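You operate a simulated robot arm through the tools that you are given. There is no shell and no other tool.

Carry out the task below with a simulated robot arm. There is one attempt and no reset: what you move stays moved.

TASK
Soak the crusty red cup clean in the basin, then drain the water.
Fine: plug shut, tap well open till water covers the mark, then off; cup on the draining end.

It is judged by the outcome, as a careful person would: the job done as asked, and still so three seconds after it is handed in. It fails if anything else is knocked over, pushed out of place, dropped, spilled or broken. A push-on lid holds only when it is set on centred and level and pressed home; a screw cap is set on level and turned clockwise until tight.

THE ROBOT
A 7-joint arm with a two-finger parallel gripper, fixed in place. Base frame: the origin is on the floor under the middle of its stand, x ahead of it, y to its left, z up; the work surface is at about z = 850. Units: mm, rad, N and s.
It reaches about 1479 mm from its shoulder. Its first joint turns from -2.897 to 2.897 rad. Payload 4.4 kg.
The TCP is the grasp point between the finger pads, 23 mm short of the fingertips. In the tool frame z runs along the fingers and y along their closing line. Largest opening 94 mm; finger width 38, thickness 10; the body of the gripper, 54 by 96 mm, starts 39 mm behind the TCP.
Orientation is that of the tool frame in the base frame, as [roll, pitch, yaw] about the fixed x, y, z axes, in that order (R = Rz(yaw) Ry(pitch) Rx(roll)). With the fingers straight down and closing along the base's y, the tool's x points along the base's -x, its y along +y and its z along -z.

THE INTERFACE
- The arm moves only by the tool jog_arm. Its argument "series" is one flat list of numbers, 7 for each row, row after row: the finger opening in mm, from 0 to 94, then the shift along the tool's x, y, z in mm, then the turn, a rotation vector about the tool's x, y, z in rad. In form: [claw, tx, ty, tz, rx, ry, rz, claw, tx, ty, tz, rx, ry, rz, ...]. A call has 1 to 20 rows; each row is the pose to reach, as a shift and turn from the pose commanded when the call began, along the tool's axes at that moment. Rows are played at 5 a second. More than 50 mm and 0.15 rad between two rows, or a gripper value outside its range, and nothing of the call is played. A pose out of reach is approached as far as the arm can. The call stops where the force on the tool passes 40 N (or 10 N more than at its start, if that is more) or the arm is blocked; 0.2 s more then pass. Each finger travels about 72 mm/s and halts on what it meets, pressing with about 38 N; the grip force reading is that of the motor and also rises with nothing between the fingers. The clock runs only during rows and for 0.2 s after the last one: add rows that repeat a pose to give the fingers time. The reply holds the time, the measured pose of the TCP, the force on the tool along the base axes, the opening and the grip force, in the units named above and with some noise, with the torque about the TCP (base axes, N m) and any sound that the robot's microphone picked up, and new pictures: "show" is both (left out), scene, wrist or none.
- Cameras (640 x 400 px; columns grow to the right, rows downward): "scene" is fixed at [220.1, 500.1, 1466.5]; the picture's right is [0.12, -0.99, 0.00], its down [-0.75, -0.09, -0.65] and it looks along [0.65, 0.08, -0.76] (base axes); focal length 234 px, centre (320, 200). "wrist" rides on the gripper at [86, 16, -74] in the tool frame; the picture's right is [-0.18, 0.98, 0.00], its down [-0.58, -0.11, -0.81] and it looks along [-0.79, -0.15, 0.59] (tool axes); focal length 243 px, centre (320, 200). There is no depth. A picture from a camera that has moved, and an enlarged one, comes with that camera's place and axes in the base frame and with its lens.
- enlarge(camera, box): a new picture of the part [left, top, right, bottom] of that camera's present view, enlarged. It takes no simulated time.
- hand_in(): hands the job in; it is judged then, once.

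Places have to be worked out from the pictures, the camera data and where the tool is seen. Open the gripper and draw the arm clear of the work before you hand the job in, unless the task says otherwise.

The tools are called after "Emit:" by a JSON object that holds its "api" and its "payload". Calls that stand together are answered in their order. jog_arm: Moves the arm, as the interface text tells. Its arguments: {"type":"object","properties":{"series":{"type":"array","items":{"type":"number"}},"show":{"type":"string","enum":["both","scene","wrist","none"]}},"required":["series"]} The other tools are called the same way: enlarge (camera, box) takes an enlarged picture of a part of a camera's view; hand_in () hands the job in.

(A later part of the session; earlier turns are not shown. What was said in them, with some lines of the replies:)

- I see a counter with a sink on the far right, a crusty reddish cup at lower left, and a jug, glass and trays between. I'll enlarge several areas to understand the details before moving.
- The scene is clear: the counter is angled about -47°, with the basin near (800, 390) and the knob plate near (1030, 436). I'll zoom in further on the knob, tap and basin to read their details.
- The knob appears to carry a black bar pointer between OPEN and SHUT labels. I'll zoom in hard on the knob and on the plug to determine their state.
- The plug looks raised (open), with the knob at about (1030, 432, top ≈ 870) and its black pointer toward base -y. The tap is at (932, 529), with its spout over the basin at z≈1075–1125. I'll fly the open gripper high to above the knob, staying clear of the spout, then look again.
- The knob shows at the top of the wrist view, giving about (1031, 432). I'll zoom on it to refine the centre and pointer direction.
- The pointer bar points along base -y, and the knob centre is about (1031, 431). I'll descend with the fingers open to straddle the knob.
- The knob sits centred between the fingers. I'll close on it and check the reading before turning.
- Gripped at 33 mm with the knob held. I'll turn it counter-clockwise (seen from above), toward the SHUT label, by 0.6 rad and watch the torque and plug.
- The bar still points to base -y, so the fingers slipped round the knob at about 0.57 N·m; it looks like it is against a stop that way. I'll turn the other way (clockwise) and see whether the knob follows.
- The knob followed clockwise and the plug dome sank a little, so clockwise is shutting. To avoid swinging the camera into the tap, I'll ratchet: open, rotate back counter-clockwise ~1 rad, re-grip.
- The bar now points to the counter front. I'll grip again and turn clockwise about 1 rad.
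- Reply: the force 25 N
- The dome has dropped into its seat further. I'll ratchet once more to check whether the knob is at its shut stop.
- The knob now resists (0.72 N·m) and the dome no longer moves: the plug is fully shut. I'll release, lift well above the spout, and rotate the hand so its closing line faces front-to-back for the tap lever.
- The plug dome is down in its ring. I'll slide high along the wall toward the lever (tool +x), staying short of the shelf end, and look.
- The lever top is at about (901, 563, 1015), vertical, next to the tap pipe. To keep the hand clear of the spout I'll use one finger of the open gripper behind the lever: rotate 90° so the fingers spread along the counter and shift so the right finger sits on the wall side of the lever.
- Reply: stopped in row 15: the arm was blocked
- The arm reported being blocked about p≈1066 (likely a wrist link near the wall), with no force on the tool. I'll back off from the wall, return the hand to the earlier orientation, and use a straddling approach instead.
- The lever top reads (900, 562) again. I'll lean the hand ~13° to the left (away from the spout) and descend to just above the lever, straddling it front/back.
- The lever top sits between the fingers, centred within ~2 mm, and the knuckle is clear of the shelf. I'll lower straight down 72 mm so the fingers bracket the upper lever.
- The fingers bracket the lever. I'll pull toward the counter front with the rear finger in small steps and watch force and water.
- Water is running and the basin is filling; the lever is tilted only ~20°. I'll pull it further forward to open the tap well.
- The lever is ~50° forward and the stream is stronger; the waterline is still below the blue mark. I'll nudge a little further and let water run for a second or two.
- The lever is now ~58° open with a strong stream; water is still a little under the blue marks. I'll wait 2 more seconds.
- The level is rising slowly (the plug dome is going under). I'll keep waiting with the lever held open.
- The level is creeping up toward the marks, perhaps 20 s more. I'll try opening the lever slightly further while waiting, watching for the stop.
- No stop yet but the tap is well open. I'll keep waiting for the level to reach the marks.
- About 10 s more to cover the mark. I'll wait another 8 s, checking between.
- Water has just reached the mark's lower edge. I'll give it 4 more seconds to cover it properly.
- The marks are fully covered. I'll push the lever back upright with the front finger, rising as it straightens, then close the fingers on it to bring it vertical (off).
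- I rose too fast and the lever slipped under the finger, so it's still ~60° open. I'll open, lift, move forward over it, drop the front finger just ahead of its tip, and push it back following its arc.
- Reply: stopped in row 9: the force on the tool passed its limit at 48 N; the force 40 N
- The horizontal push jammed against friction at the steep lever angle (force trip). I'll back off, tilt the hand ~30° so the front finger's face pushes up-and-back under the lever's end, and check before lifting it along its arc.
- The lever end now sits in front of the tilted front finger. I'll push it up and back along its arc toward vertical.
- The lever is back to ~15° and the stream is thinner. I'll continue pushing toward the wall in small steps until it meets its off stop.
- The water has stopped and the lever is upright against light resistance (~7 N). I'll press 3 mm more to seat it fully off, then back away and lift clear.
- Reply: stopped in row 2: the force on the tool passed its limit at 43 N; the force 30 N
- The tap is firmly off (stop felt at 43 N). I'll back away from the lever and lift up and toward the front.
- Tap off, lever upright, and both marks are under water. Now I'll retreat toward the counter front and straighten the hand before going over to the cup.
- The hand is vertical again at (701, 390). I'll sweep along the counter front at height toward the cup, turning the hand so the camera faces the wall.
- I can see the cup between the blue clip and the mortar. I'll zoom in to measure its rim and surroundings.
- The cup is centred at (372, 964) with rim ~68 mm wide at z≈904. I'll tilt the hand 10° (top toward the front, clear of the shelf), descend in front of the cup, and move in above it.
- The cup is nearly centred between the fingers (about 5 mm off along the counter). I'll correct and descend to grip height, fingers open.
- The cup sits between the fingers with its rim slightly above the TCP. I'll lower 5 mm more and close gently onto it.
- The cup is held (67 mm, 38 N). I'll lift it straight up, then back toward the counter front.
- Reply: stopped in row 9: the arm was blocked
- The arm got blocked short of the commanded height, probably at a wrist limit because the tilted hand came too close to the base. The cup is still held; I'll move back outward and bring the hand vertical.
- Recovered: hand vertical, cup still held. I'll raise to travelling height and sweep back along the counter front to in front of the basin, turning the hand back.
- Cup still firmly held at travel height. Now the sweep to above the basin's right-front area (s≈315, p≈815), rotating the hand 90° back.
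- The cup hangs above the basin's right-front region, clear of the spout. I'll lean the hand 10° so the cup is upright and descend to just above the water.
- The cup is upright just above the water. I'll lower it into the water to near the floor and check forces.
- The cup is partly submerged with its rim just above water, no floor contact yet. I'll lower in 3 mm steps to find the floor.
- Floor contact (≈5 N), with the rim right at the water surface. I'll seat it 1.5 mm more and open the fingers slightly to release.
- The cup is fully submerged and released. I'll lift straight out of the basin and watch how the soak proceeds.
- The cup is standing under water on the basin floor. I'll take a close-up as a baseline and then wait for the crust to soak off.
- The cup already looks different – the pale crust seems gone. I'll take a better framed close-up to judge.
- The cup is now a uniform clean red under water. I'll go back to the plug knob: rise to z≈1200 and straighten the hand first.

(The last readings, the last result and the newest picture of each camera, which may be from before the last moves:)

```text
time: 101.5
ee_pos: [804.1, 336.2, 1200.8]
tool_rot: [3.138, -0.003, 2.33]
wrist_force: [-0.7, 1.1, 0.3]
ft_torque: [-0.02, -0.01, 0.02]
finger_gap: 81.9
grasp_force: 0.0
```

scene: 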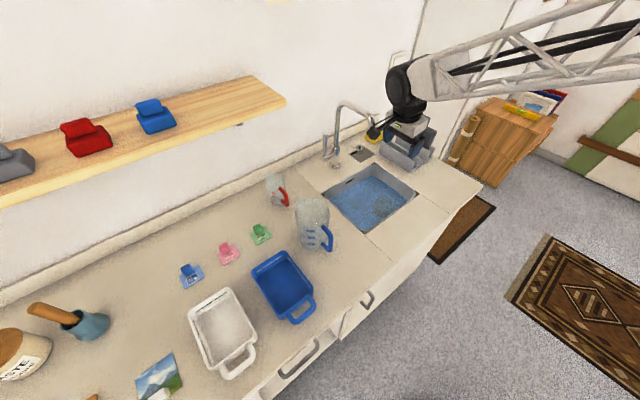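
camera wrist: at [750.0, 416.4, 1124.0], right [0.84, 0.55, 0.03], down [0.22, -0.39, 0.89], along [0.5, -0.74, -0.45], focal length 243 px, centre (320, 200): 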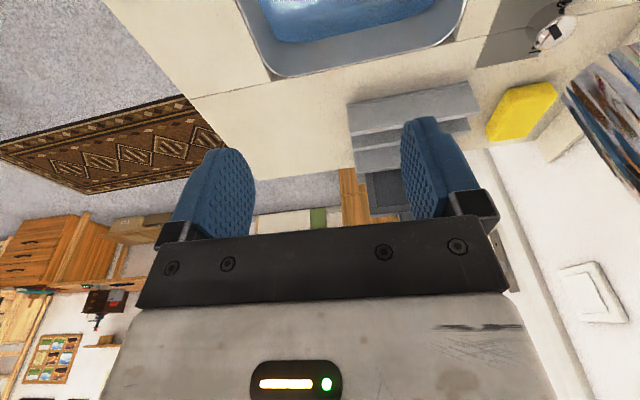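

Now across to above the knob at height, rotating to yaw ≈175°, then down to straddle it as before.

Emit:
{"api": "jog_arm", "payload": {"series": [82, -12.5, 33, 0, 0, 0, -0.103, 82, -25, 66, 0, 0, 0, -0.206, 82, -37.6, 99, 0, 0, 0, -0.309, 82, -50, 132, 0, 0, 0, -0.411, 82, -62.6, 164, 0, 0, 0, -0.514, 82, -75, 197, 0, 0, 0, -0.617, 82, -87.7, 230, 0, 0, 0, -0.72, 82, -87.7, 230, 45, 0, 0, -0.72, 82, -87.7, 230, 90, 0, 0, -0.72, 82, -87.7, 230, 135, 0, 0, -0.72, 82, -87.7, 230, 180, 0, 0, -0.72, 82, -87.7, 230, 225, 0, 0, -0.72, 82, -87.7, 230, 260, 0, 0, -0.72, 82, -87.7, 230, 260, 0, 0, -0.72]}}

Emit:
{"api": "enlarge", "payload": {"camera": "wrist", "box": [220, 0, 440, 140]}}

Emit:
{"api": "enlarge", "payload": {"camera": "scene", "box": [320, 100, 440, 230]}}

```text
time: 104.5
ee_pos: [1029.5, 430.0, 941.5]
tool_rot: [3.137, 0.002, 3.051]
wrist_force: [0.2, 0.1, 0.1]
ft_torque: [-0.01, -0.01, -0.01]
finger_gap: 82.0
grasp_force: 0.0
camera wrist: at [946.0, 452.1, 1015.6], right [0.27, 0.96, 0.0], down [0.57, -0.16, 0.81], along [0.78, -0.22, -0.59], focal length 243 px, centre (320, 200)
```

scene: 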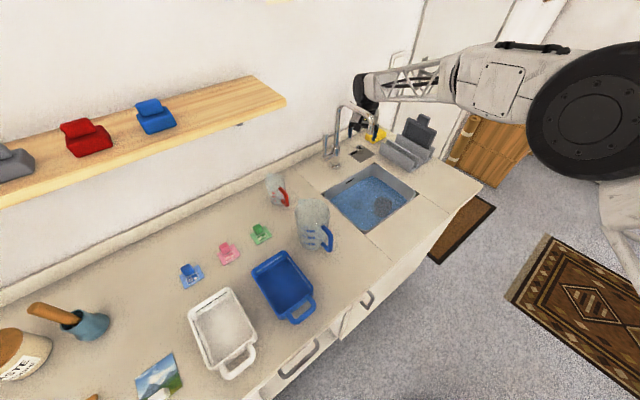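
wrist: 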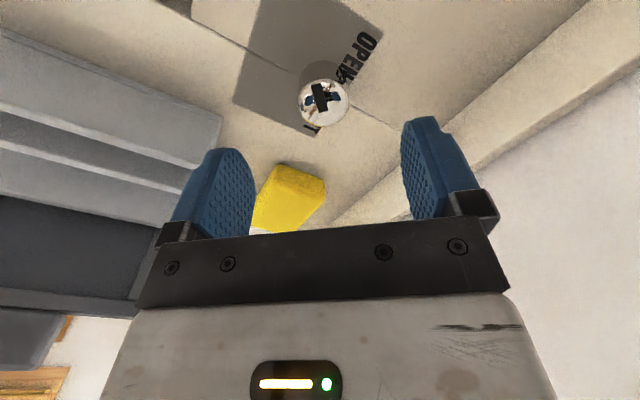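

```text
2.86 times, centred on (330, 70) of wrist
camera zoom: at [946.0, 452.1, 1015.6], right [0.27, 0.96, 0.0], down [0.57, -0.16, 0.81], along [0.78, -0.22, -0.59], focal length 693 px, centre (291, 571)
```

zoom: 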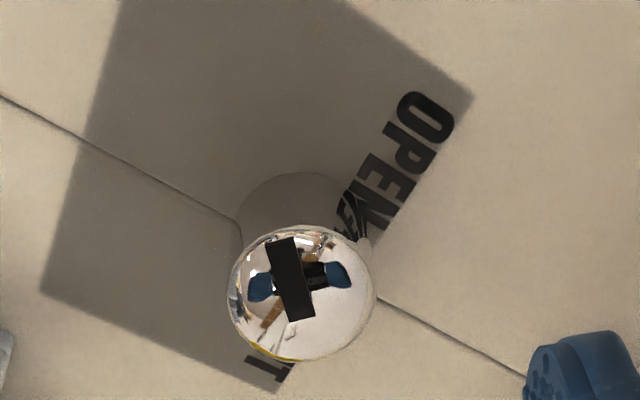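

```text
3.08 times, centred on (380, 165) of scene
camera zoom: at [220.1, 500.1, 1466.5], right [0.12, -0.99, 0.0], down [-0.75, -0.09, -0.65], along [0.65, 0.08, -0.76], focal length 721 px, centre (135, 308)
```

zoom: 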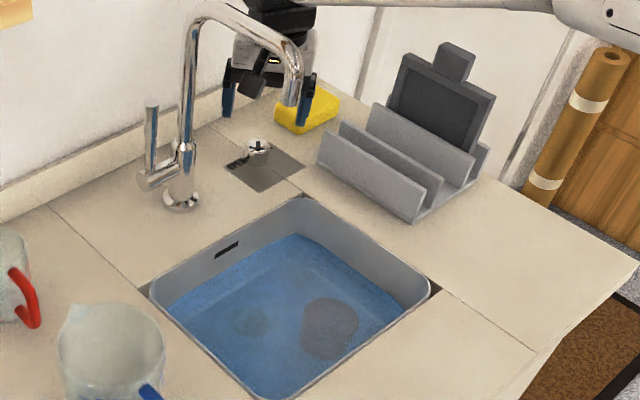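

Aligned above the knob with the pointer in its shut position. I'll lower, grip, and turn counter-clockwise to open the plug.

Emit:
{"api": "jog_arm", "payload": {"series": [82, -3, 1, 30, 0, 0, 0, 82, -3, 1, 60, 0, 0, 0, 50, -3, 1, 60, 0, 0, 0, 25, -3, 1, 60, 0, 0, 0, 20, -3, 1, 60, 0, 0, 0, 20, -3, 1, 60, 0, 0, -0.12, 20, -3, 1, 60, 0, 0, -0.24, 20, -3, 1, 60, 0, 0, -0.36, 20, -3, 1, 60, 0, 0, -0.48, 20, -3, 1, 60, 0, 0, -0.6, 20, -3, 1, 60, 0, 0, -0.72, 20, -3, 1, 60, 0, 0, -0.84, 20, -3, 1, 60, 0, 0, -0.96]}}

Emit:
{"api": "enlarge", "payload": {"camera": "wrist", "box": [200, 60, 440, 220]}}

Emit:
{"api": "enlarge", "payload": {"camera": "scene", "box": [320, 130, 440, 230]}}

```text
time: 106.7
ee_pos: [1033.0, 432.4, 882.1]
tool_rot: [3.141, 0.0, -2.675]
wrist_force: [-9.2, 2.2, 4.2]
ft_torque: [-0.03, 0.55, 0.0]
finger_gap: 33.0
grasp_force: 45.1
stopped in row 10: the force on the tool passed its limit at 40 N (the readings are from after the stop); the commanded pose is now the measured one
camera wrist: at [948.8, 405.7, 956.8], right [-0.28, 0.96, 0.0], down [0.57, 0.16, 0.81], along [0.77, 0.23, -0.59], focal length 243 px, centre (320, 200)
```

scene: 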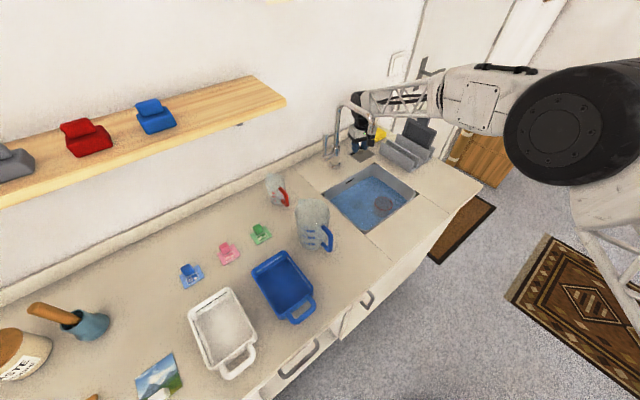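
wrist: 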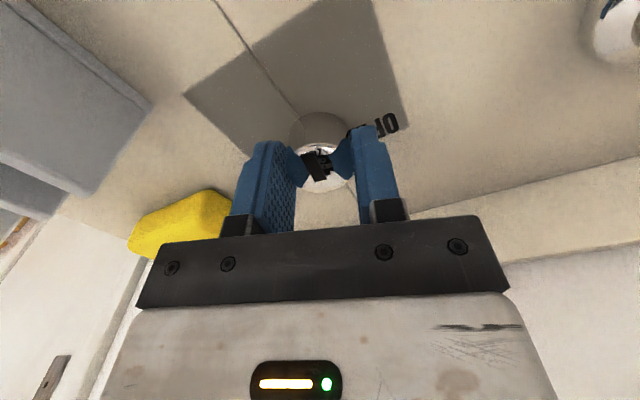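

```text
2.50 times, centred on (320, 140) of wrist
camera zoom: at [948.8, 405.7, 956.8], right [-0.28, 0.96, 0.0], down [0.57, 0.16, 0.81], along [0.77, 0.23, -0.59], focal length 606 px, centre (320, 350)
```

zoom: 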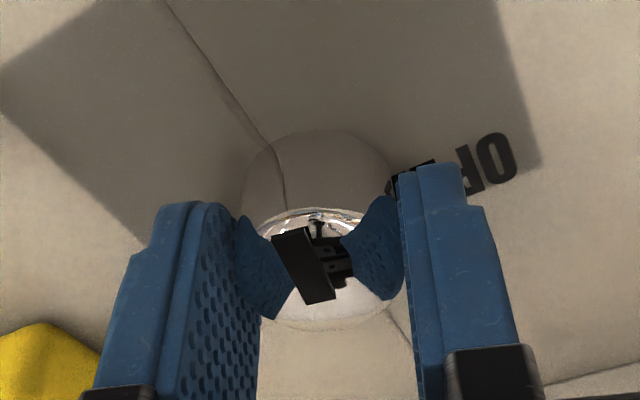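

```text
4.00 times, centred on (380, 180) of scene
camera zoom: at [220.1, 500.1, 1466.5], right [0.12, -0.99, 0.0], down [-0.75, -0.09, -0.65], along [0.65, 0.08, -0.76], focal length 938 px, centre (80, 280)
```

zoom: 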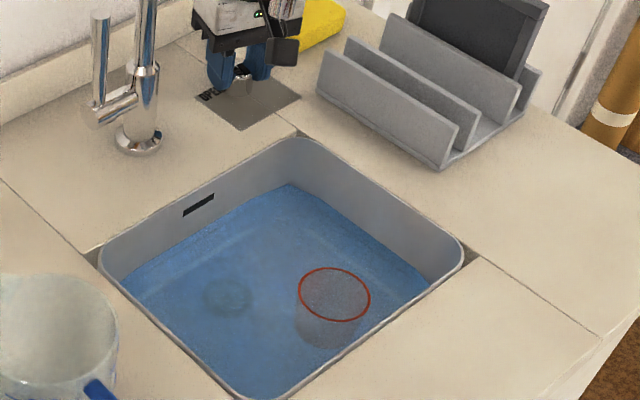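

The plug is opening: water is draining and the cup's rim shows clean red. The turn stopped on side force, so I'll relax the grip, re-grip, and turn further counter-clockwise.

Emit:
{"api": "jog_arm", "payload": {"series": [70, 0, 0, 0, 0, 0, 0, 70, 0, 0, 0, 0, 0, 0, 30, 0, 0, 0, 0, 0, 0, 20, 0, 0, 0, 0, 0, 0, 20, 0, 0, 0, 0, 0, 0, 20, 0, 0, 0, 0, 0, -0.12, 20, 0, 0, 0, 0, 0, -0.24, 20, 0, 0, 0, 0, 0, -0.36, 20, 0, 0, 0, 0, 0, -0.48, 20, 0, 0, 0, 0, 0, -0.6]}}

Emit:
{"api": "enlarge", "payload": {"camera": "wrist", "box": [200, 60, 440, 220]}}

Emit:
{"api": "enlarge", "payload": {"camera": "scene", "box": [320, 130, 440, 230]}}

```text
time: 108.9
ee_pos: [1032.4, 432.5, 882.4]
tool_rot: [-3.141, 0.005, -2.071]
wrist_force: [-20.8, 9.7, 3.4]
ft_torque: [-0.59, 1.07, 0.0]
finger_gap: 32.8
grasp_force: 45.3
camera wrist: at [977.5, 362.6, 956.4], right [-0.77, 0.63, 0.0], down [0.37, 0.46, 0.81], along [0.51, 0.63, -0.59], focal length 243 px, centre (320, 200)
```

scene: 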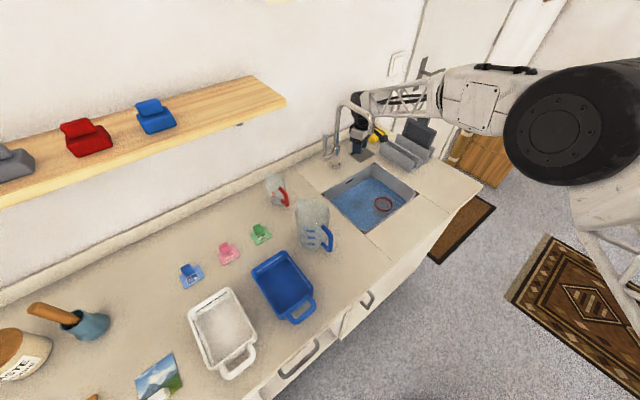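
wrist: 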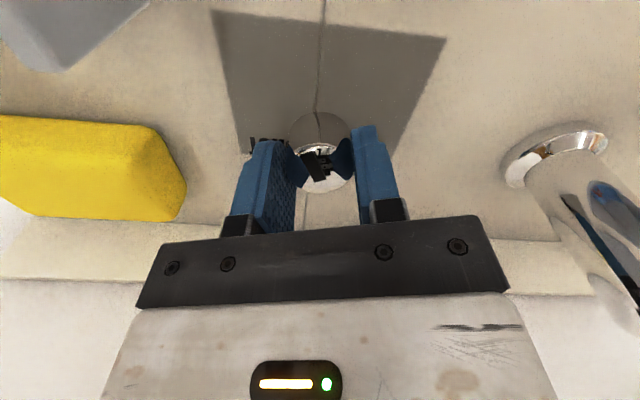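

```text
2.50 times, centred on (320, 140) of wrist
camera zoom: at [977.5, 362.6, 956.4], right [-0.77, 0.63, 0.0], down [0.37, 0.46, 0.81], along [0.51, 0.63, -0.59], focal length 606 px, centre (320, 350)
```

zoom: 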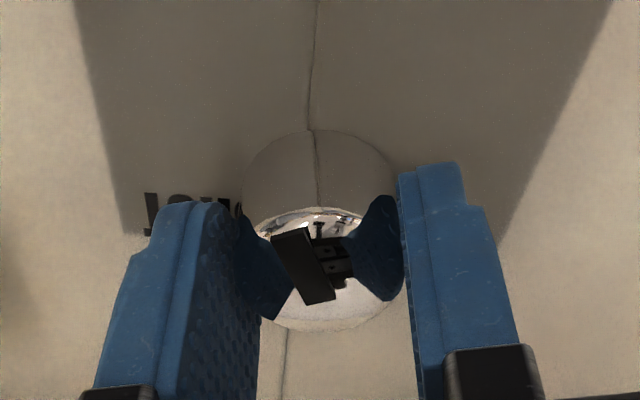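

```text
4.00 times, centred on (380, 180) of scene
camera zoom: at [220.1, 500.1, 1466.5], right [0.12, -0.99, 0.0], down [-0.75, -0.09, -0.65], along [0.65, 0.08, -0.76], focal length 938 px, centre (80, 280)
```

zoom: 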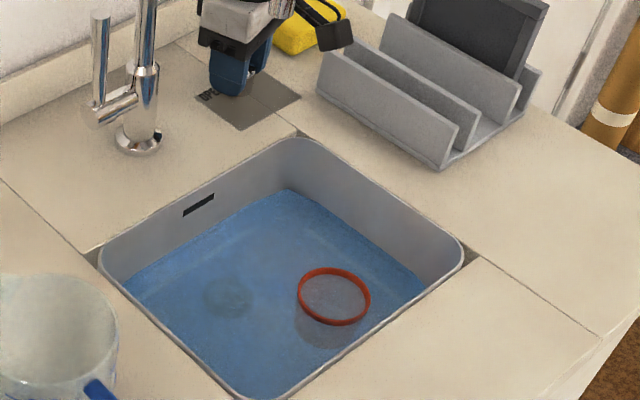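

Water keeps draining; the knob has turned ~1.15 rad so far. I'll re-grip once more after rotating back, then finish turning to the open stop.

Emit:
{"api": "jog_arm", "payload": {"series": [70, 0, 0, 0, 0, 0, 0, 70, 0, 0, 0, 0, 0, 0, 70, 0, 0, 0, 0, 0, 0.14, 70, 0, 0, 0, 0, 0, 0.28, 70, 0, 0, 0, 0, 0, 0.42, 70, 0, 0, 0, 0, 0, 0.5, 30, 0, 0, 0, 0, 0, 0.5, 20, 0, 0, 0, 0, 0, 0.5, 20, 0, 0, 0, 0, 0, 0.5, 20, 0, 0, 0, 0, 0, 0.38, 20, 0, 0, 0, 0, 0, 0.26, 20, 0, 0, 0, 0, 0, 0.14, 20, 0, 0, 0, 0, 0, 0.02, 20, 0, 0, 0, 0, 0, -0.05], "show": "none"}}

Emit:
{"api": "enlarge", "payload": {"camera": "wrist", "box": [200, 60, 440, 220]}}

Emit:
{"api": "enlarge", "payload": {"camera": "scene", "box": [320, 130, 440, 230]}}

```text
time: 111.9
ee_pos: [1032.4, 432.2, 882.2]
tool_rot: [3.141, 0.005, -2.023]
wrist_force: [-14.4, 16.5, -1.2]
ft_torque: [0.4, 0.31, -0.67]
finger_gap: 33.3
grasp_force: 45.3
```

```text
2.50 times, centred on (320, 140) of wrist
camera zoom: at [980.6, 359.7, 956.2], right [-0.8, 0.59, 0.0], down [0.35, 0.47, 0.81], along [0.48, 0.65, -0.59], focal length 606 px, centre (320, 350)
```

zoom: 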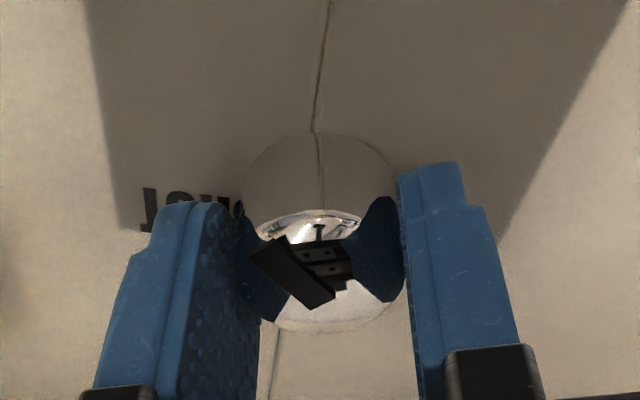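

```text
4.00 times, centred on (380, 180) of scene
camera zoom: at [220.1, 500.1, 1466.5], right [0.12, -0.99, 0.0], down [-0.75, -0.09, -0.65], along [0.65, 0.08, -0.76], focal length 938 px, centre (80, 280)
```

zoom: 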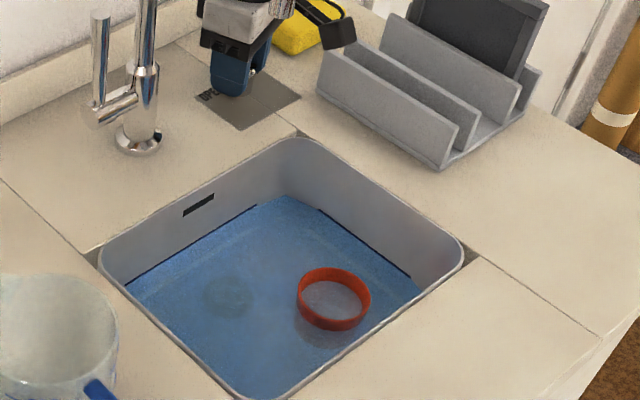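

The knob is at its open stop (−0.67 N·m) and the water is falling. I'll release, lift clear, and let the basin drain.

Emit:
{"api": "jog_arm", "payload": {"series": [75, 0, 0, 0, 0, 0, 0, 75, 0, 0, 0, 0, 0, 0, 75, 0, 0, -40, 0, 0, 0, 75, 0, 0, -80, 0, 0, 0, 75, 0, 0, -120, 0, 0, 0, 75, 0, 0, -160, 0, 0, 0, 75, 0, 0, -200, 0, 0, 0, 75, 0, 0, -240, 0, 0, 0, 75, 0, 0, -280, 0, 0, 0, 75, 0, 0, -325, 0, 0, 0, 75, 0, 0, -325, 0, 0, 0.14, 75, 0, 0, -325, 0, 0, 0.28, 75, 0, 0, -325, 0, 0, 0.42, 75, 0, 0, -325, 0, 0, 0.56, 75, 0, 0, -325, 0, 0, 0.7, 75, 0, 0, -325, 0, 0, 0.84, 75, 0, 0, -325, 0, 0, 0.98, 75, 0, 0, -325, 0, 0, 1.12, 75, 0, 0, -325, 0, 0, 1.26, 75, 0, 0, -325, 0, 0, 1.4]}}

Emit:
{"api": "enlarge", "payload": {"camera": "scene", "box": [320, 130, 440, 230]}}

Emit:
{"api": "enlarge", "payload": {"camera": "scene", "box": [352, 140, 376, 156]}}

```text
time: 116.1
ee_pos: [1032.2, 430.1, 1208.1]
tool_rot: [3.139, -0.001, 2.859]
wrist_force: [0.0, 0.5, 0.4]
ft_torque: [0.0, 0.03, -0.02]
finger_gap: 75.0
grasp_force: 0.0
camera wrist: at [954.9, 468.9, 1281.6], right [0.45, 0.89, 0.0], down [0.53, -0.27, 0.81], along [0.72, -0.36, -0.59], focal length 243 px, centre (320, 200)
```

scene: 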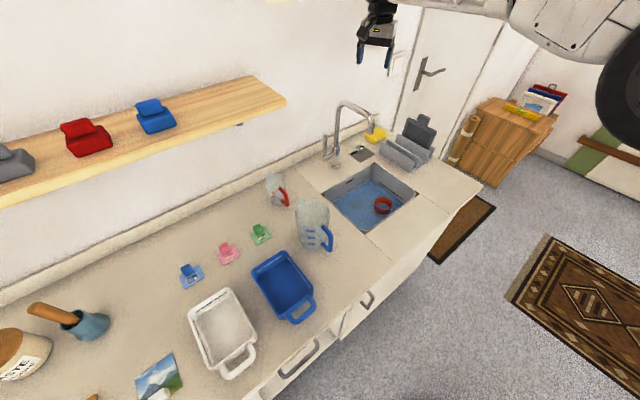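
wrist: 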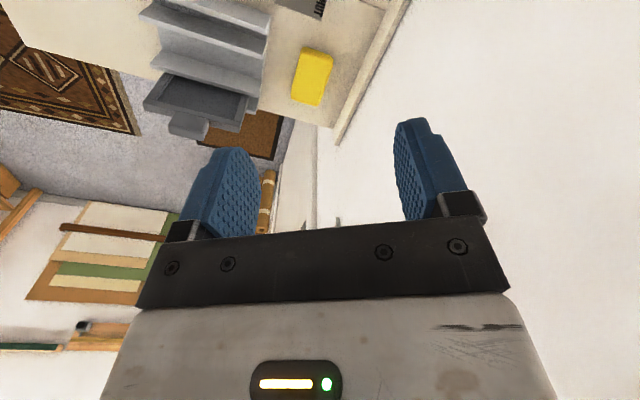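

```text
4.00 times, centred on (380, 180) of scene
camera zoom: at [220.1, 500.1, 1466.5], right [0.12, -0.99, 0.0], down [-0.75, -0.09, -0.65], along [0.65, 0.08, -0.76], focal length 938 px, centre (80, 280)
```

zoom: 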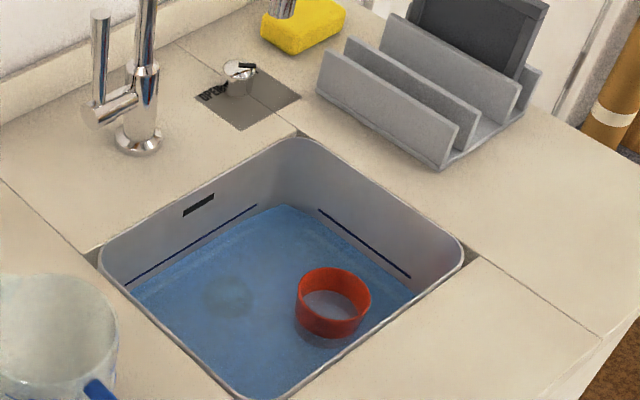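

```text
16.00 times, centred on (364, 148) of scene
camera zoom: at [220.1, 500.1, 1466.5], right [0.12, -0.99, 0.0], down [-0.75, -0.09, -0.65], along [0.65, 0.08, -0.76], focal length 3751 px, centre (-384, 1032)
```

zoom: 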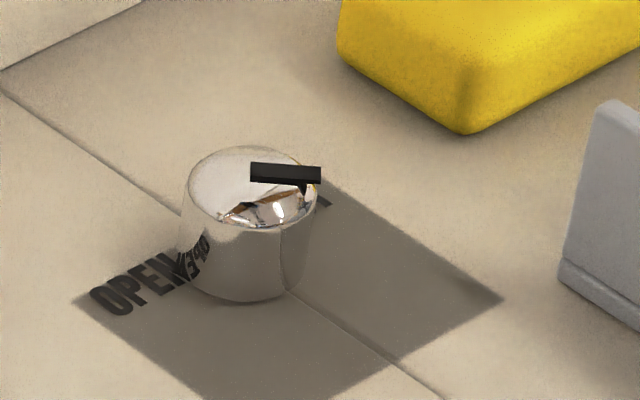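

The knob is back at OPEN, and the clean red cup stands upright as the water falls. I'll move back above the basin's front area while it drains.

Emit:
{"api": "jog_arm", "payload": {"series": [82, 32, -26, 0, 0, 0, 0.088, 82, 64, -51, 0, 0, 0, 0.176, 82, 96, -77, 0, 0, 0, 0.264, 82, 128, -103, 0, 0, 0, 0.353, 82, 160, -128, 0, 0, 0, 0.441, 82, 192, -154, 0, 0, 0, 0.529, 82, 192, -154, 0, 0, 0, 0.529, 82, 192, -154, 0, 0, 0, 0.529, 82, 192, -154, 0, 0, 0, 0.529, 82, 192, -154, 0, 0, 0, 0.529, 82, 192, -154, 0, 0, 0, 0.529, 82, 192, -154, 0, 0, 0, 0.529, 82, 192, -154, 0, 0, 0, 0.529, 82, 192, -154, 0, 0, 0, 0.529, 82, 192, -154, 0, 0, 0, 0.529, 82, 192, -154, 0, 0, 0, 0.529, 82, 192, -154, 0, 0, 0, 0.529, 82, 192, -154, 0, 0, 0, 0.529, 82, 192, -154, 0, 0, 0, 0.529, 82, 192, -154, 0, 0, 0, 0.529], "show": "none"}}

Emit:
{"api": "enlarge", "payload": {"camera": "scene", "box": [320, 130, 440, 230]}}

```text
time: 120.3
ee_pos: [807.1, 335.5, 1207.1]
tool_rot: [3.138, -0.002, 2.331]
wrist_force: [-0.5, 0.1, -0.8]
ft_torque: [0.0, -0.01, 0.0]
finger_gap: 82.1
grasp_force: 0.0
```

```text
4.00 times, centred on (380, 180) of scene
camera zoom: at [220.1, 500.1, 1466.5], right [0.12, -0.99, 0.0], down [-0.75, -0.09, -0.65], along [0.65, 0.08, -0.76], focal length 938 px, centre (80, 280)
```

zoom: 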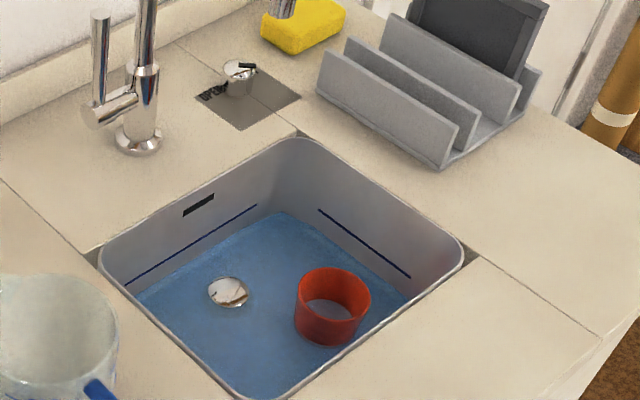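

Draining well – the plug dome is out of the water. I'll wait 4 more seconds.

Emit:
{"api": "jog_arm", "payload": {"series": [82, 0, 0, 0, 0, 0, 0, 82, 0, 0, 0, 0, 0, 0, 82, 0, 0, 0, 0, 0, 0, 82, 0, 0, 0, 0, 0, 0, 82, 0, 0, 0, 0, 0, 0, 82, 0, 0, 0, 0, 0, 0, 82, 0, 0, 0, 0, 0, 0, 82, 0, 0, 0, 0, 0, 0, 82, 0, 0, 0, 0, 0, 0, 82, 0, 0, 0, 0, 0, 0, 82, 0, 0, 0, 0, 0, 0, 82, 0, 0, 0, 0, 0, 0, 82, 0, 0, 0, 0, 0, 0, 82, 0, 0, 0, 0, 0, 0, 82, 0, 0, 0, 0, 0, 0, 82, 0, 0, 0, 0, 0, 0, 82, 0, 0, 0, 0, 0, 0, 82, 0, 0, 0, 0, 0, 0, 82, 0, 0, 0, 0, 0, 0, 82, 0, 0, 0, 0, 0, 0], "show": "none"}}

Emit:
{"api": "enlarge", "payload": {"camera": "scene", "box": [320, 130, 440, 230]}}

Emit:
{"api": "enlarge", "payload": {"camera": "scene", "box": [366, 182, 406, 220]}}

```text
time: 124.5
ee_pos: [807.5, 334.0, 1206.3]
tool_rot: [3.139, -0.001, 2.331]
wrist_force: [0.2, 0.3, 0.0]
ft_torque: [-0.01, 0.01, 0.03]
finger_gap: 81.7
grasp_force: 0.0
```

```text
4.00 times, centred on (380, 180) of scene
camera zoom: at [220.1, 500.1, 1466.5], right [0.12, -0.99, 0.0], down [-0.75, -0.09, -0.65], along [0.65, 0.08, -0.76], focal length 938 px, centre (80, 280)
```

zoom: 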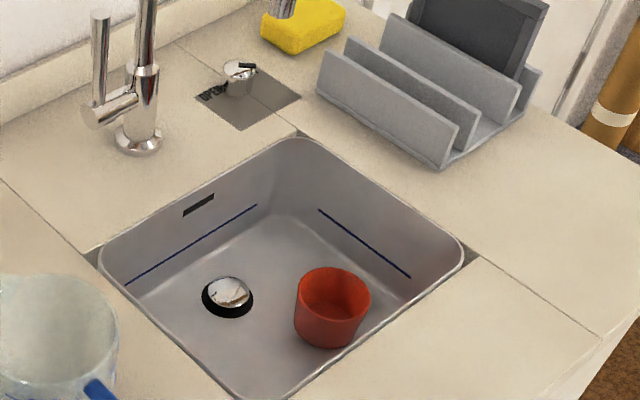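

```text
10.53 times, centred on (386, 201) of scene
camera zoom: at [220.1, 500.1, 1466.5], right [0.12, -0.99, 0.0], down [-0.75, -0.09, -0.65], along [0.65, 0.08, -0.76], focal length 2468 px, centre (-375, 190)
```

zoom: 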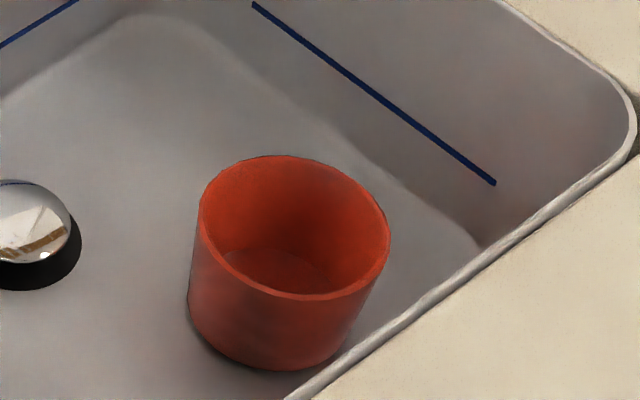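

The basin is empty and the cup is clean, standing at about (806, 335). I'll descend with the hand vertical and fingers open 82 mm around it.

Emit:
{"api": "jog_arm", "payload": {"series": [82, 2, 0, 40, 0, 0, 0, 82, 2, 0, 80, 0, 0, 0, 82, 2, 0, 120, 0, 0, 0, 82, 2, 0, 160, 0, 0, 0, 82, 2, 0, 200, 0, 0, 0, 82, 2, 0, 240, 0, 0, 0, 82, 2, 0, 280, 0, 0, 0, 82, 2, 0, 320, 0, 0, 0, 82, 2, 0, 350, 0, 0, 0, 82, 2, 0, 350, 0, 0, 0]}}

Emit:
{"api": "enlarge", "payload": {"camera": "wrist", "box": [160, 0, 500, 230]}}

```text
time: 126.7
ee_pos: [803.1, 338.8, 856.6]
tool_rot: [3.138, -0.002, 2.332]
wrist_force: [-0.6, 0.1, -0.3]
ft_torque: [0.0, -0.05, -0.02]
finger_gap: 81.9
grasp_force: 0.1
camera wrist: at [755.4, 411.2, 930.9], right [0.84, 0.54, 0.0], down [0.32, -0.5, 0.81], along [0.44, -0.68, -0.59], focal length 243 px, centre (320, 200)
```

scene: 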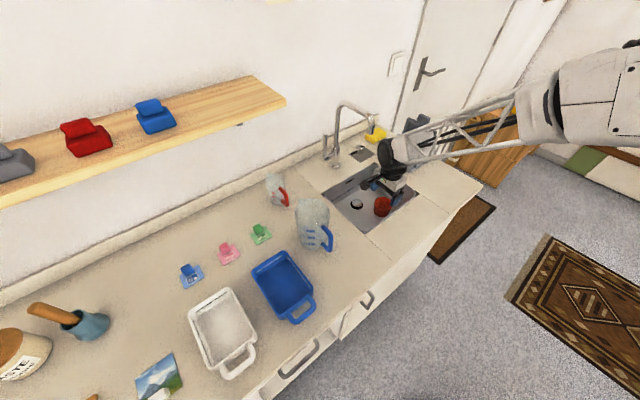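
wrist: 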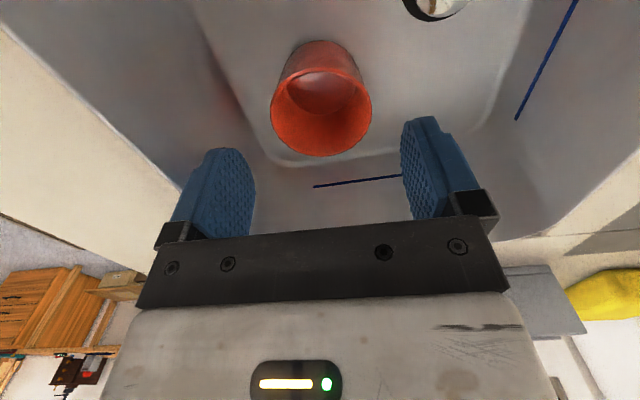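

```text
1.74 times, centred on (330, 115) of wrist
camera zoom: at [755.4, 411.2, 930.9], right [0.84, 0.54, 0.0], down [0.32, -0.5, 0.81], along [0.44, -0.68, -0.59], focal length 422 px, centre (303, 348)
```

zoom: 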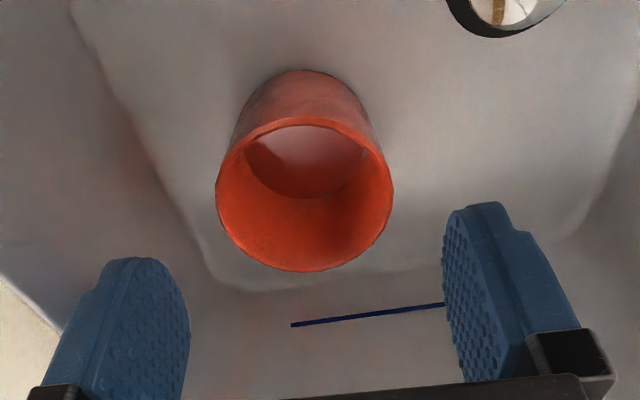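

The cup is about 8 mm further along than the TCP. I'll correct, lower to grip height and close on it.

Emit:
{"api": "jog_arm", "payload": {"series": [82, -4, -1, 25, 0, 0, 0, 82, -7, -1.5, 50, 0, 0, 0, 82, -7, -1.5, 76, 0, 0, 0, 82, -7, -1.5, 76, 0, 0, 0, 70, -7, -1.5, 76, 0, 0, 0, 60, -7, -1.5, 76, 0, 0, 0, 52, -7, -1.5, 76, 0, 0, 0, 52, -7, -1.5, 76, 0, 0, 0]}}

Emit:
{"api": "enlarge", "payload": {"camera": "wrist", "box": [160, 0, 500, 230]}}

```text
time: 128.5
ee_pos: [807.0, 331.8, 780.6]
tool_rot: [3.138, -0.001, 2.332]
wrist_force: [0.4, 0.2, 0.4]
ft_torque: [0.04, 0.0, 0.0]
finger_gap: 66.6
grasp_force: 38.0
camera wrist: at [760.2, 405.2, 855.4], right [0.84, 0.54, 0.0], down [0.32, -0.5, 0.81], along [0.44, -0.68, -0.59], focal length 243 px, centre (320, 200)
```

scene: 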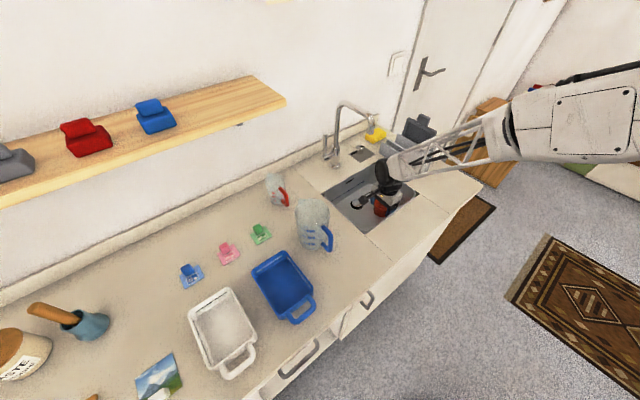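
wrist: 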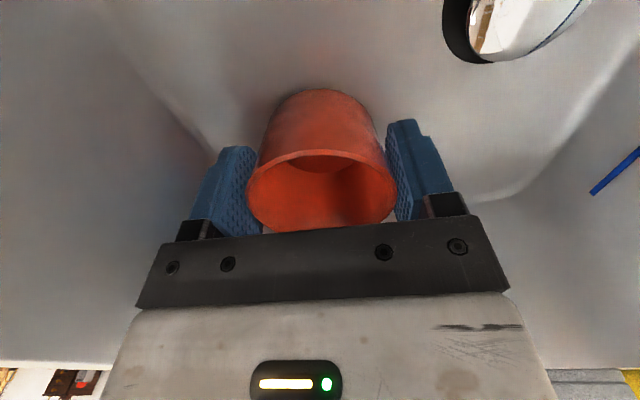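

```text
1.74 times, centred on (330, 115) of wrist
camera zoom: at [760.2, 405.2, 855.4], right [0.84, 0.54, 0.0], down [0.32, -0.5, 0.81], along [0.44, -0.68, -0.59], focal length 422 px, centre (303, 348)
```

zoom: 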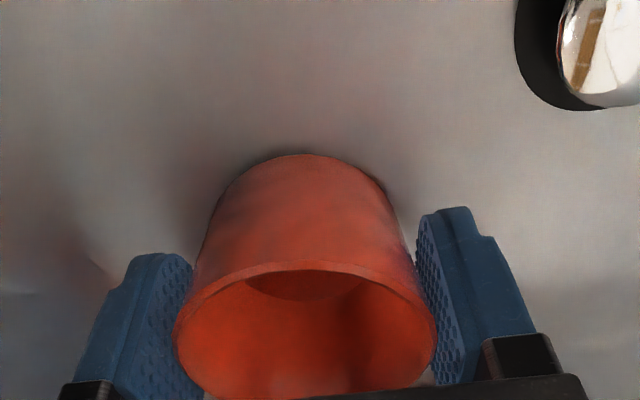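

The clean cup is gripped (66.6 mm, 38 N). I'll lift it straight out and carry it over to the draining end right of the basin (about s=500, p=730 → (873, 140)).

Emit:
{"api": "jog_arm", "payload": {"series": [52, 0, 0, -20, 0, 0, 0, 52, 0, 0, -55, 0, 0, 0, 52, 0, 0, -95, 0, 0, 0, 52, 0, 0, -135, 0, 0, 0, 52, 0, 0, -175, 0, 0, 0, 52, 0, 0, -215, 0, 0, 0, 52, 0, 0, -255, 0, 0, 0, 52, -37, -17, -270, 0, 0, 0, 52, -74, -33, -270, 0, 0, 0, 52, -111, -50, -270, 0, 0, 0, 52, -148, -66, -270, 0, 0, 0, 52, -185, -83, -270, 0, 0, 0, 52, -185, -83, -270, 0, 0, 0]}}

Emit:
{"api": "enlarge", "payload": {"camera": "scene", "box": [320, 90, 500, 250]}}

```text
time: 131.3
ee_pos: [874.7, 140.4, 1048.1]
tool_rot: [3.139, -0.003, 2.332]
wrist_force: [0.6, -0.4, -1.0]
ft_torque: [-0.02, -0.01, -0.01]
finger_gap: 66.9
grasp_force: 37.6
camera wrist: at [826.3, 212.5, 1123.2], right [0.84, 0.54, 0.0], down [0.32, -0.5, 0.81], along [0.44, -0.68, -0.59], focal length 243 px, centre (320, 200)
```

scene: 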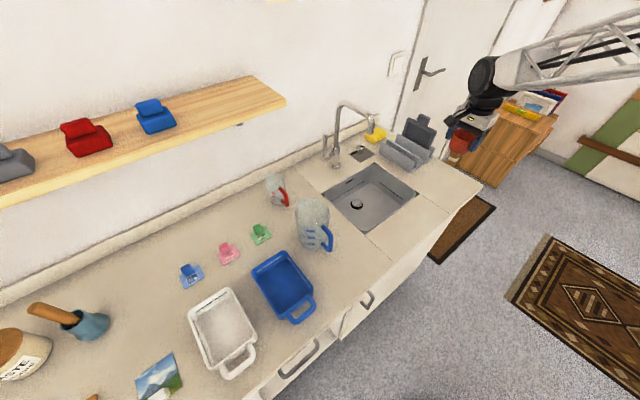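
wrist: 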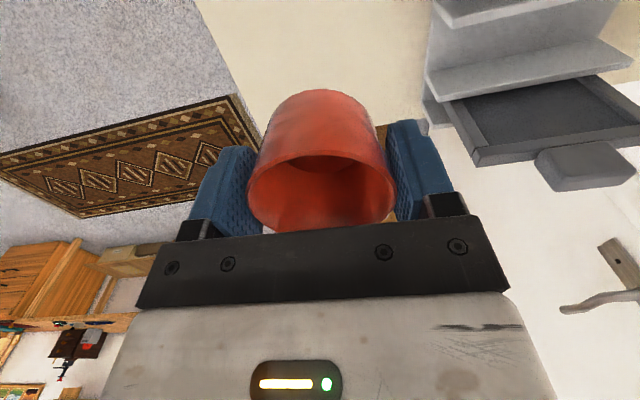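

```text
2.50 times, centred on (410, 170) of scene
camera zoom: at [220.1, 500.1, 1466.5], right [0.12, -0.99, 0.0], down [-0.75, -0.09, -0.65], along [0.65, 0.08, -0.76], focal length 586 px, centre (95, 275)
```

zoom: 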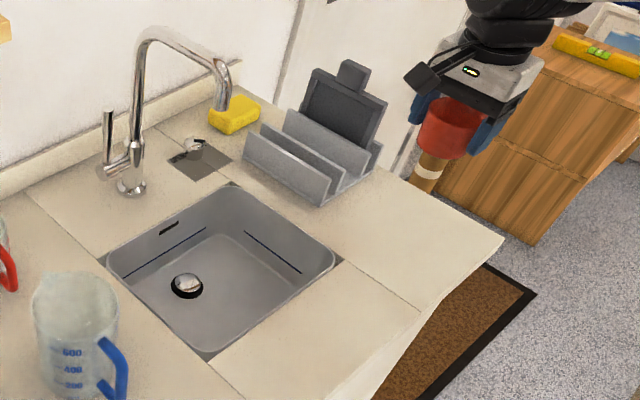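

The cup is over the draining slab and the projected landing spot lies well inside it, clear of the rack. I'll descend to just above the surface.

Emit:
{"api": "jog_arm", "payload": {"series": [52, 0, 0, 40, 0, 0, 0, 52, 0, 0, 80, 0, 0, 0, 52, 0, 0, 115, 0, 0, 0, 52, 0, 0, 140, 0, 0, 0, 52, 0, 0, 152, 0, 0, 0, 52, 0, 0, 152, 0, 0, 0]}}

Emit:
{"api": "enlarge", "payload": {"camera": "scene", "box": [380, 110, 500, 220]}}

Emit:
{"api": "enlarge", "payload": {"camera": "wrist", "box": [160, 0, 500, 230]}}

```text
time: 132.7
ee_pos: [874.8, 140.7, 897.1]
tool_rot: [3.139, 0.001, 2.331]
wrist_force: [-0.4, -0.5, -1.4]
ft_torque: [0.02, -0.02, -0.05]
finger_gap: 66.8
grasp_force: 38.1
camera wrist: at [827.5, 213.2, 970.9], right [0.84, 0.54, 0.0], down [0.32, -0.5, 0.81], along [0.44, -0.68, -0.59], focal length 243 px, centre (320, 200)
```

scene: 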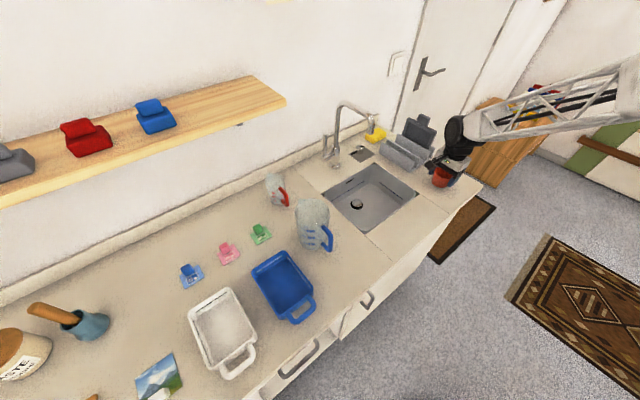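
wrist: 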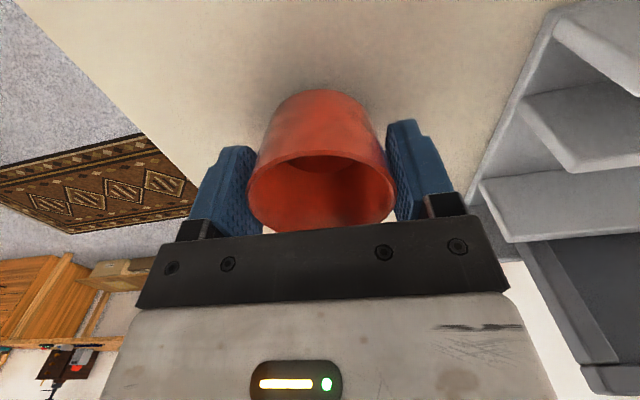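

```text
3.64 times, centred on (440, 165) of scene
camera zoom: at [220.1, 500.1, 1466.5], right [0.12, -0.99, 0.0], down [-0.75, -0.09, -0.65], along [0.65, 0.08, -0.76], focal length 853 px, centre (-116, 327)
```

zoom: 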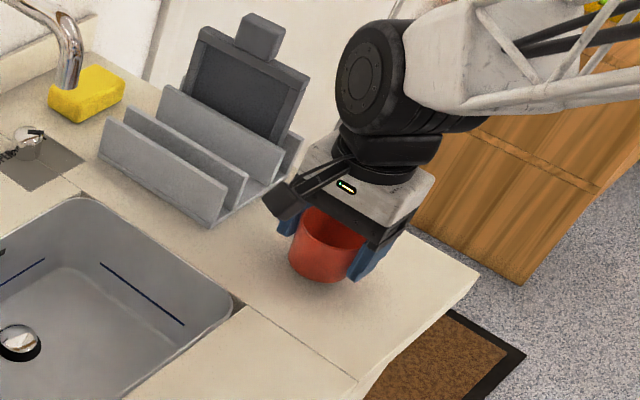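

```text
1.74 times, centred on (330, 115) of wrist
camera zoom: at [827.5, 213.2, 970.9], right [0.84, 0.54, 0.0], down [0.32, -0.5, 0.81], along [0.44, -0.68, -0.59], focal length 422 px, centre (303, 348)
```

zoom: 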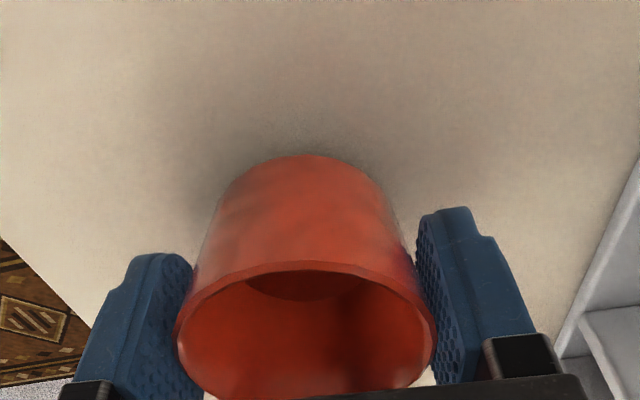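

About 10 mm above the slab now. I'll lower in small steps until I feel contact.

Emit:
{"api": "jog_arm", "payload": {"series": [52, 0, 0, 4, 0, 0, 0, 52, 0, 0, 7, 0, 0, 0, 52, 0, 0, 9, 0, 0, 0, 52, 0, 0, 10.5, 0, 0, 0, 52, 0, 0, 10.5, 0, 0, 0], "show": "none"}}

```text
time: 133.9
ee_pos: [875.1, 142.0, 888.6]
tool_rot: [3.139, 0.001, 2.331]
wrist_force: [-2.5, -1.0, 14.3]
ft_torque: [0.02, 0.08, 0.0]
finger_gap: 66.8
grasp_force: 37.4
```

Contact felt (14 N). I'll ease up 1.5 mm to unload, then open the fingers to release the cup.

Emit:
{"api": "jog_arm", "payload": {"series": [52, 0, 0, -1.5, 0, 0, 0, 66, 0, 0, -1.5, 0, 0, 0, 75, 0, 0, -1.5, 0, 0, 0, 84, 0, 0, -1.5, 0, 0, 0, 84, 0, 0, -1.5, 0, 0, 0]}}

Emit:
{"api": "enlarge", "payload": {"camera": "wrist", "box": [160, 0, 500, 230]}}

```text
time: 135.1
ee_pos: [875.5, 141.0, 888.1]
tool_rot: [3.139, -0.003, 2.332]
wrist_force: [0.2, 0.2, 0.0]
ft_torque: [-0.04, 0.02, -0.02]
finger_gap: 84.0
grasp_force: 0.1
camera wrist: at [827.9, 213.9, 963.3], right [0.84, 0.54, 0.0], down [0.32, -0.5, 0.81], along [0.44, -0.68, -0.59], focal length 243 px, centre (320, 200)
```

scene: 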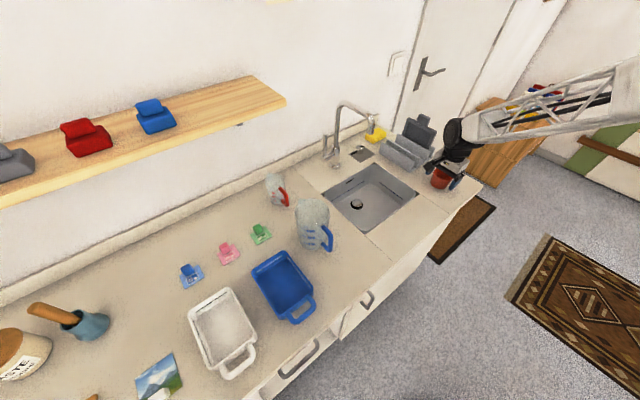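
wrist: 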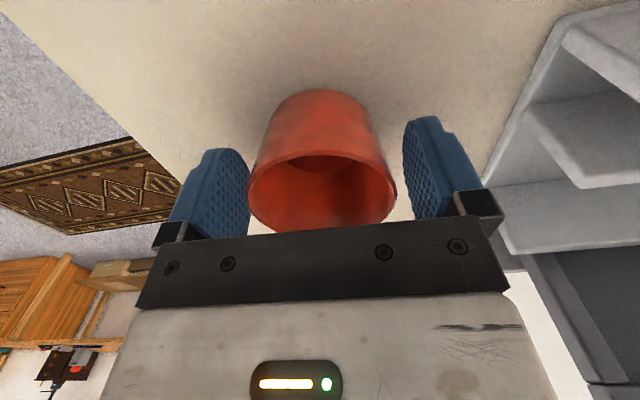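

```text
1.74 times, centred on (330, 115) of wrist
camera zoom: at [827.9, 213.9, 963.3], right [0.84, 0.54, 0.0], down [0.32, -0.5, 0.81], along [0.44, -0.68, -0.59], focal length 422 px, centre (303, 348)
```

zoom: 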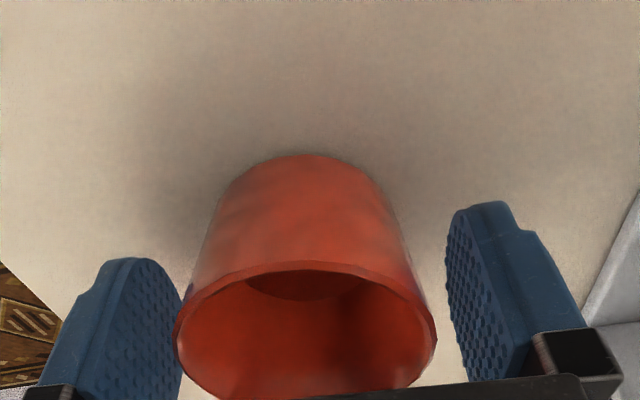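

The cup is released and standing upright. I'll lift straight up and clear of the work.

Emit:
{"api": "jog_arm", "payload": {"series": [84, 0, 0, -20, 0, 0, 0, 84, 0, 0, -50, 0, 0, 0, 84, 0, 0, -90, 0, 0, 0, 84, 0, 0, -130, 0, 0, 0, 84, 0, 0, -170, 0, 0, 0, 84, 0, 0, -210, 0, 0, 0, 84, 0, 0, -250, 0, 0, 0, 84, 0, 0, -290, 0, 0, 0, 84, 0, -40, -310, 0, 0, 0, 84, 0, -80, -310, 0, 0, 0, 84, 0, -120, -310, 0, 0, 0, 84, 0, -120, -310, 0, 0, 0]}}

Emit:
{"api": "enlarge", "payload": {"camera": "scene", "box": [310, 90, 490, 240]}}

Emit:
{"api": "enlarge", "payload": {"camera": "scene", "box": [410, 150, 470, 200]}}

Emit:
{"api": "enlarge", "payload": {"camera": "scene", "box": [0, 160, 340, 400]}}

```text
time: 137.7
ee_pos: [789.0, 58.0, 1199.4]
tool_rot: [3.137, -0.001, 2.331]
wrist_force: [-0.5, 0.4, 0.0]
ft_torque: [-0.01, -0.02, 0.0]
finger_gap: 84.0
grasp_force: 0.1
camera wrist: at [741.6, 130.7, 1274.0], right [0.84, 0.54, 0.0], down [0.32, -0.5, 0.81], along [0.44, -0.68, -0.59], focal length 243 px, centre (320, 200)
```

scene: 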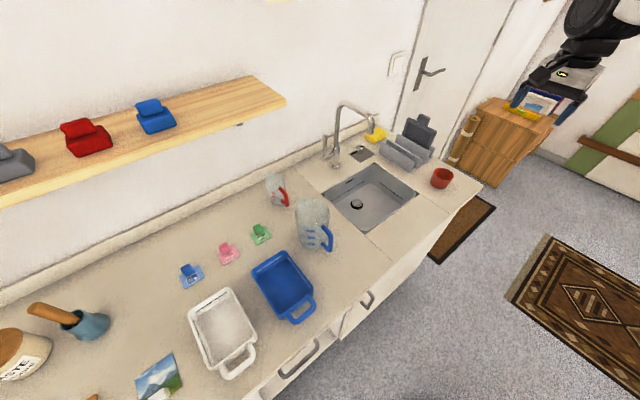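
wrist: 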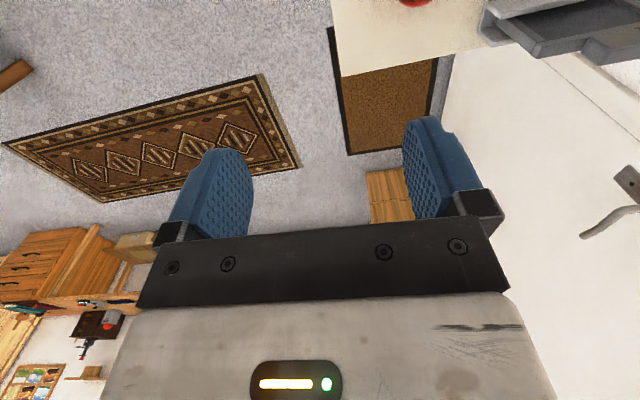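

```text
2.67 times, centred on (400, 165) of scene
camera zoom: at [220.1, 500.1, 1466.5], right [0.12, -0.99, 0.0], down [-0.75, -0.09, -0.65], along [0.65, 0.08, -0.76], focal length 625 px, centre (107, 293)
```

zoom: 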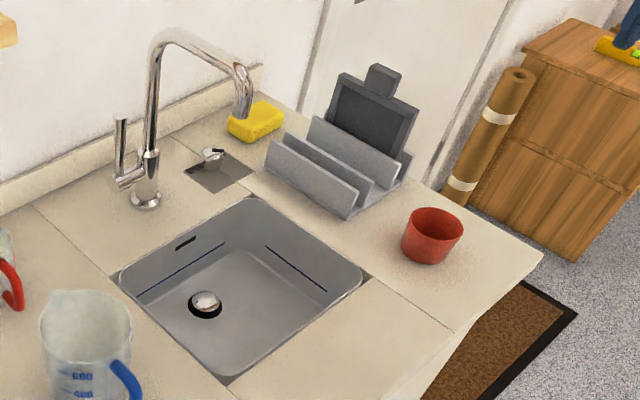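

```text
8.00 times, centred on (440, 175) of scene
camera zoom: at [220.1, 500.1, 1466.5], right [0.12, -0.99, 0.0], down [-0.75, -0.09, -0.65], along [0.65, 0.08, -0.76], focal length 1876 px, centre (-640, 400)
```

zoom: 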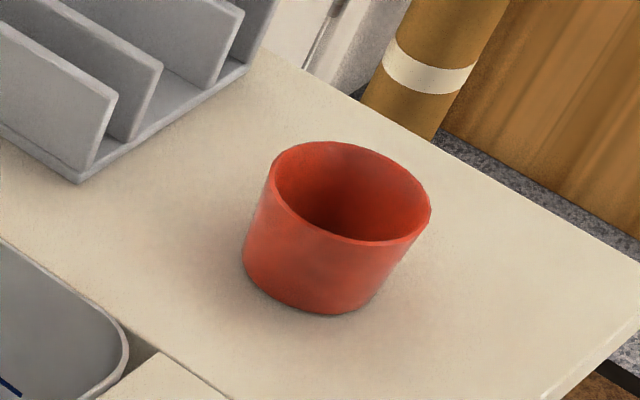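

```text
1.67 times, centred on (170, 280) of scene
camera zoom: at [220.1, 500.1, 1466.5], right [0.12, -0.99, 0.0], down [-0.75, -0.09, -0.65], along [0.65, 0.08, -0.76], focal length 391 px, centre (570, 67)
```

zoom: 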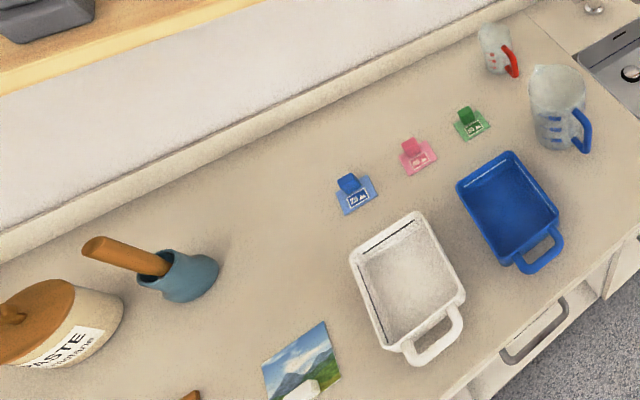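

Everything checks out: the cup is clean and upright on the draining end. The tap is off, the plug is open, the basin is empty, and all the other items are where they started. The arm is open and clear, so I'm handing in.

Emit:
{"api": "hand_in", "payload": {}}

```text
The job is handed in.
```

I soaked the red cup clean in the basin, drained the water, and stood the cup upright on the draining end. The job is handed in.

- **Soak:** I shut the plug, opened the tap well until water covered both marks, then turned it off against its stop. The cup sat fully underwater until the crust was gone.
- **Drain:** the plug is open again and the basin is empty.
- **Cup:** it looks uniformly red with no crust left, and there is no visible water in it.
- **Other items:** in the last pictures everything else on the counter is where it started, nothing was spilled, and the arm is open and clear.

Closing the tap took three tries. The lever slipped under the finger once and jammed once, so the water ran a few seconds longer than planned. It stayed below the overflow slot.
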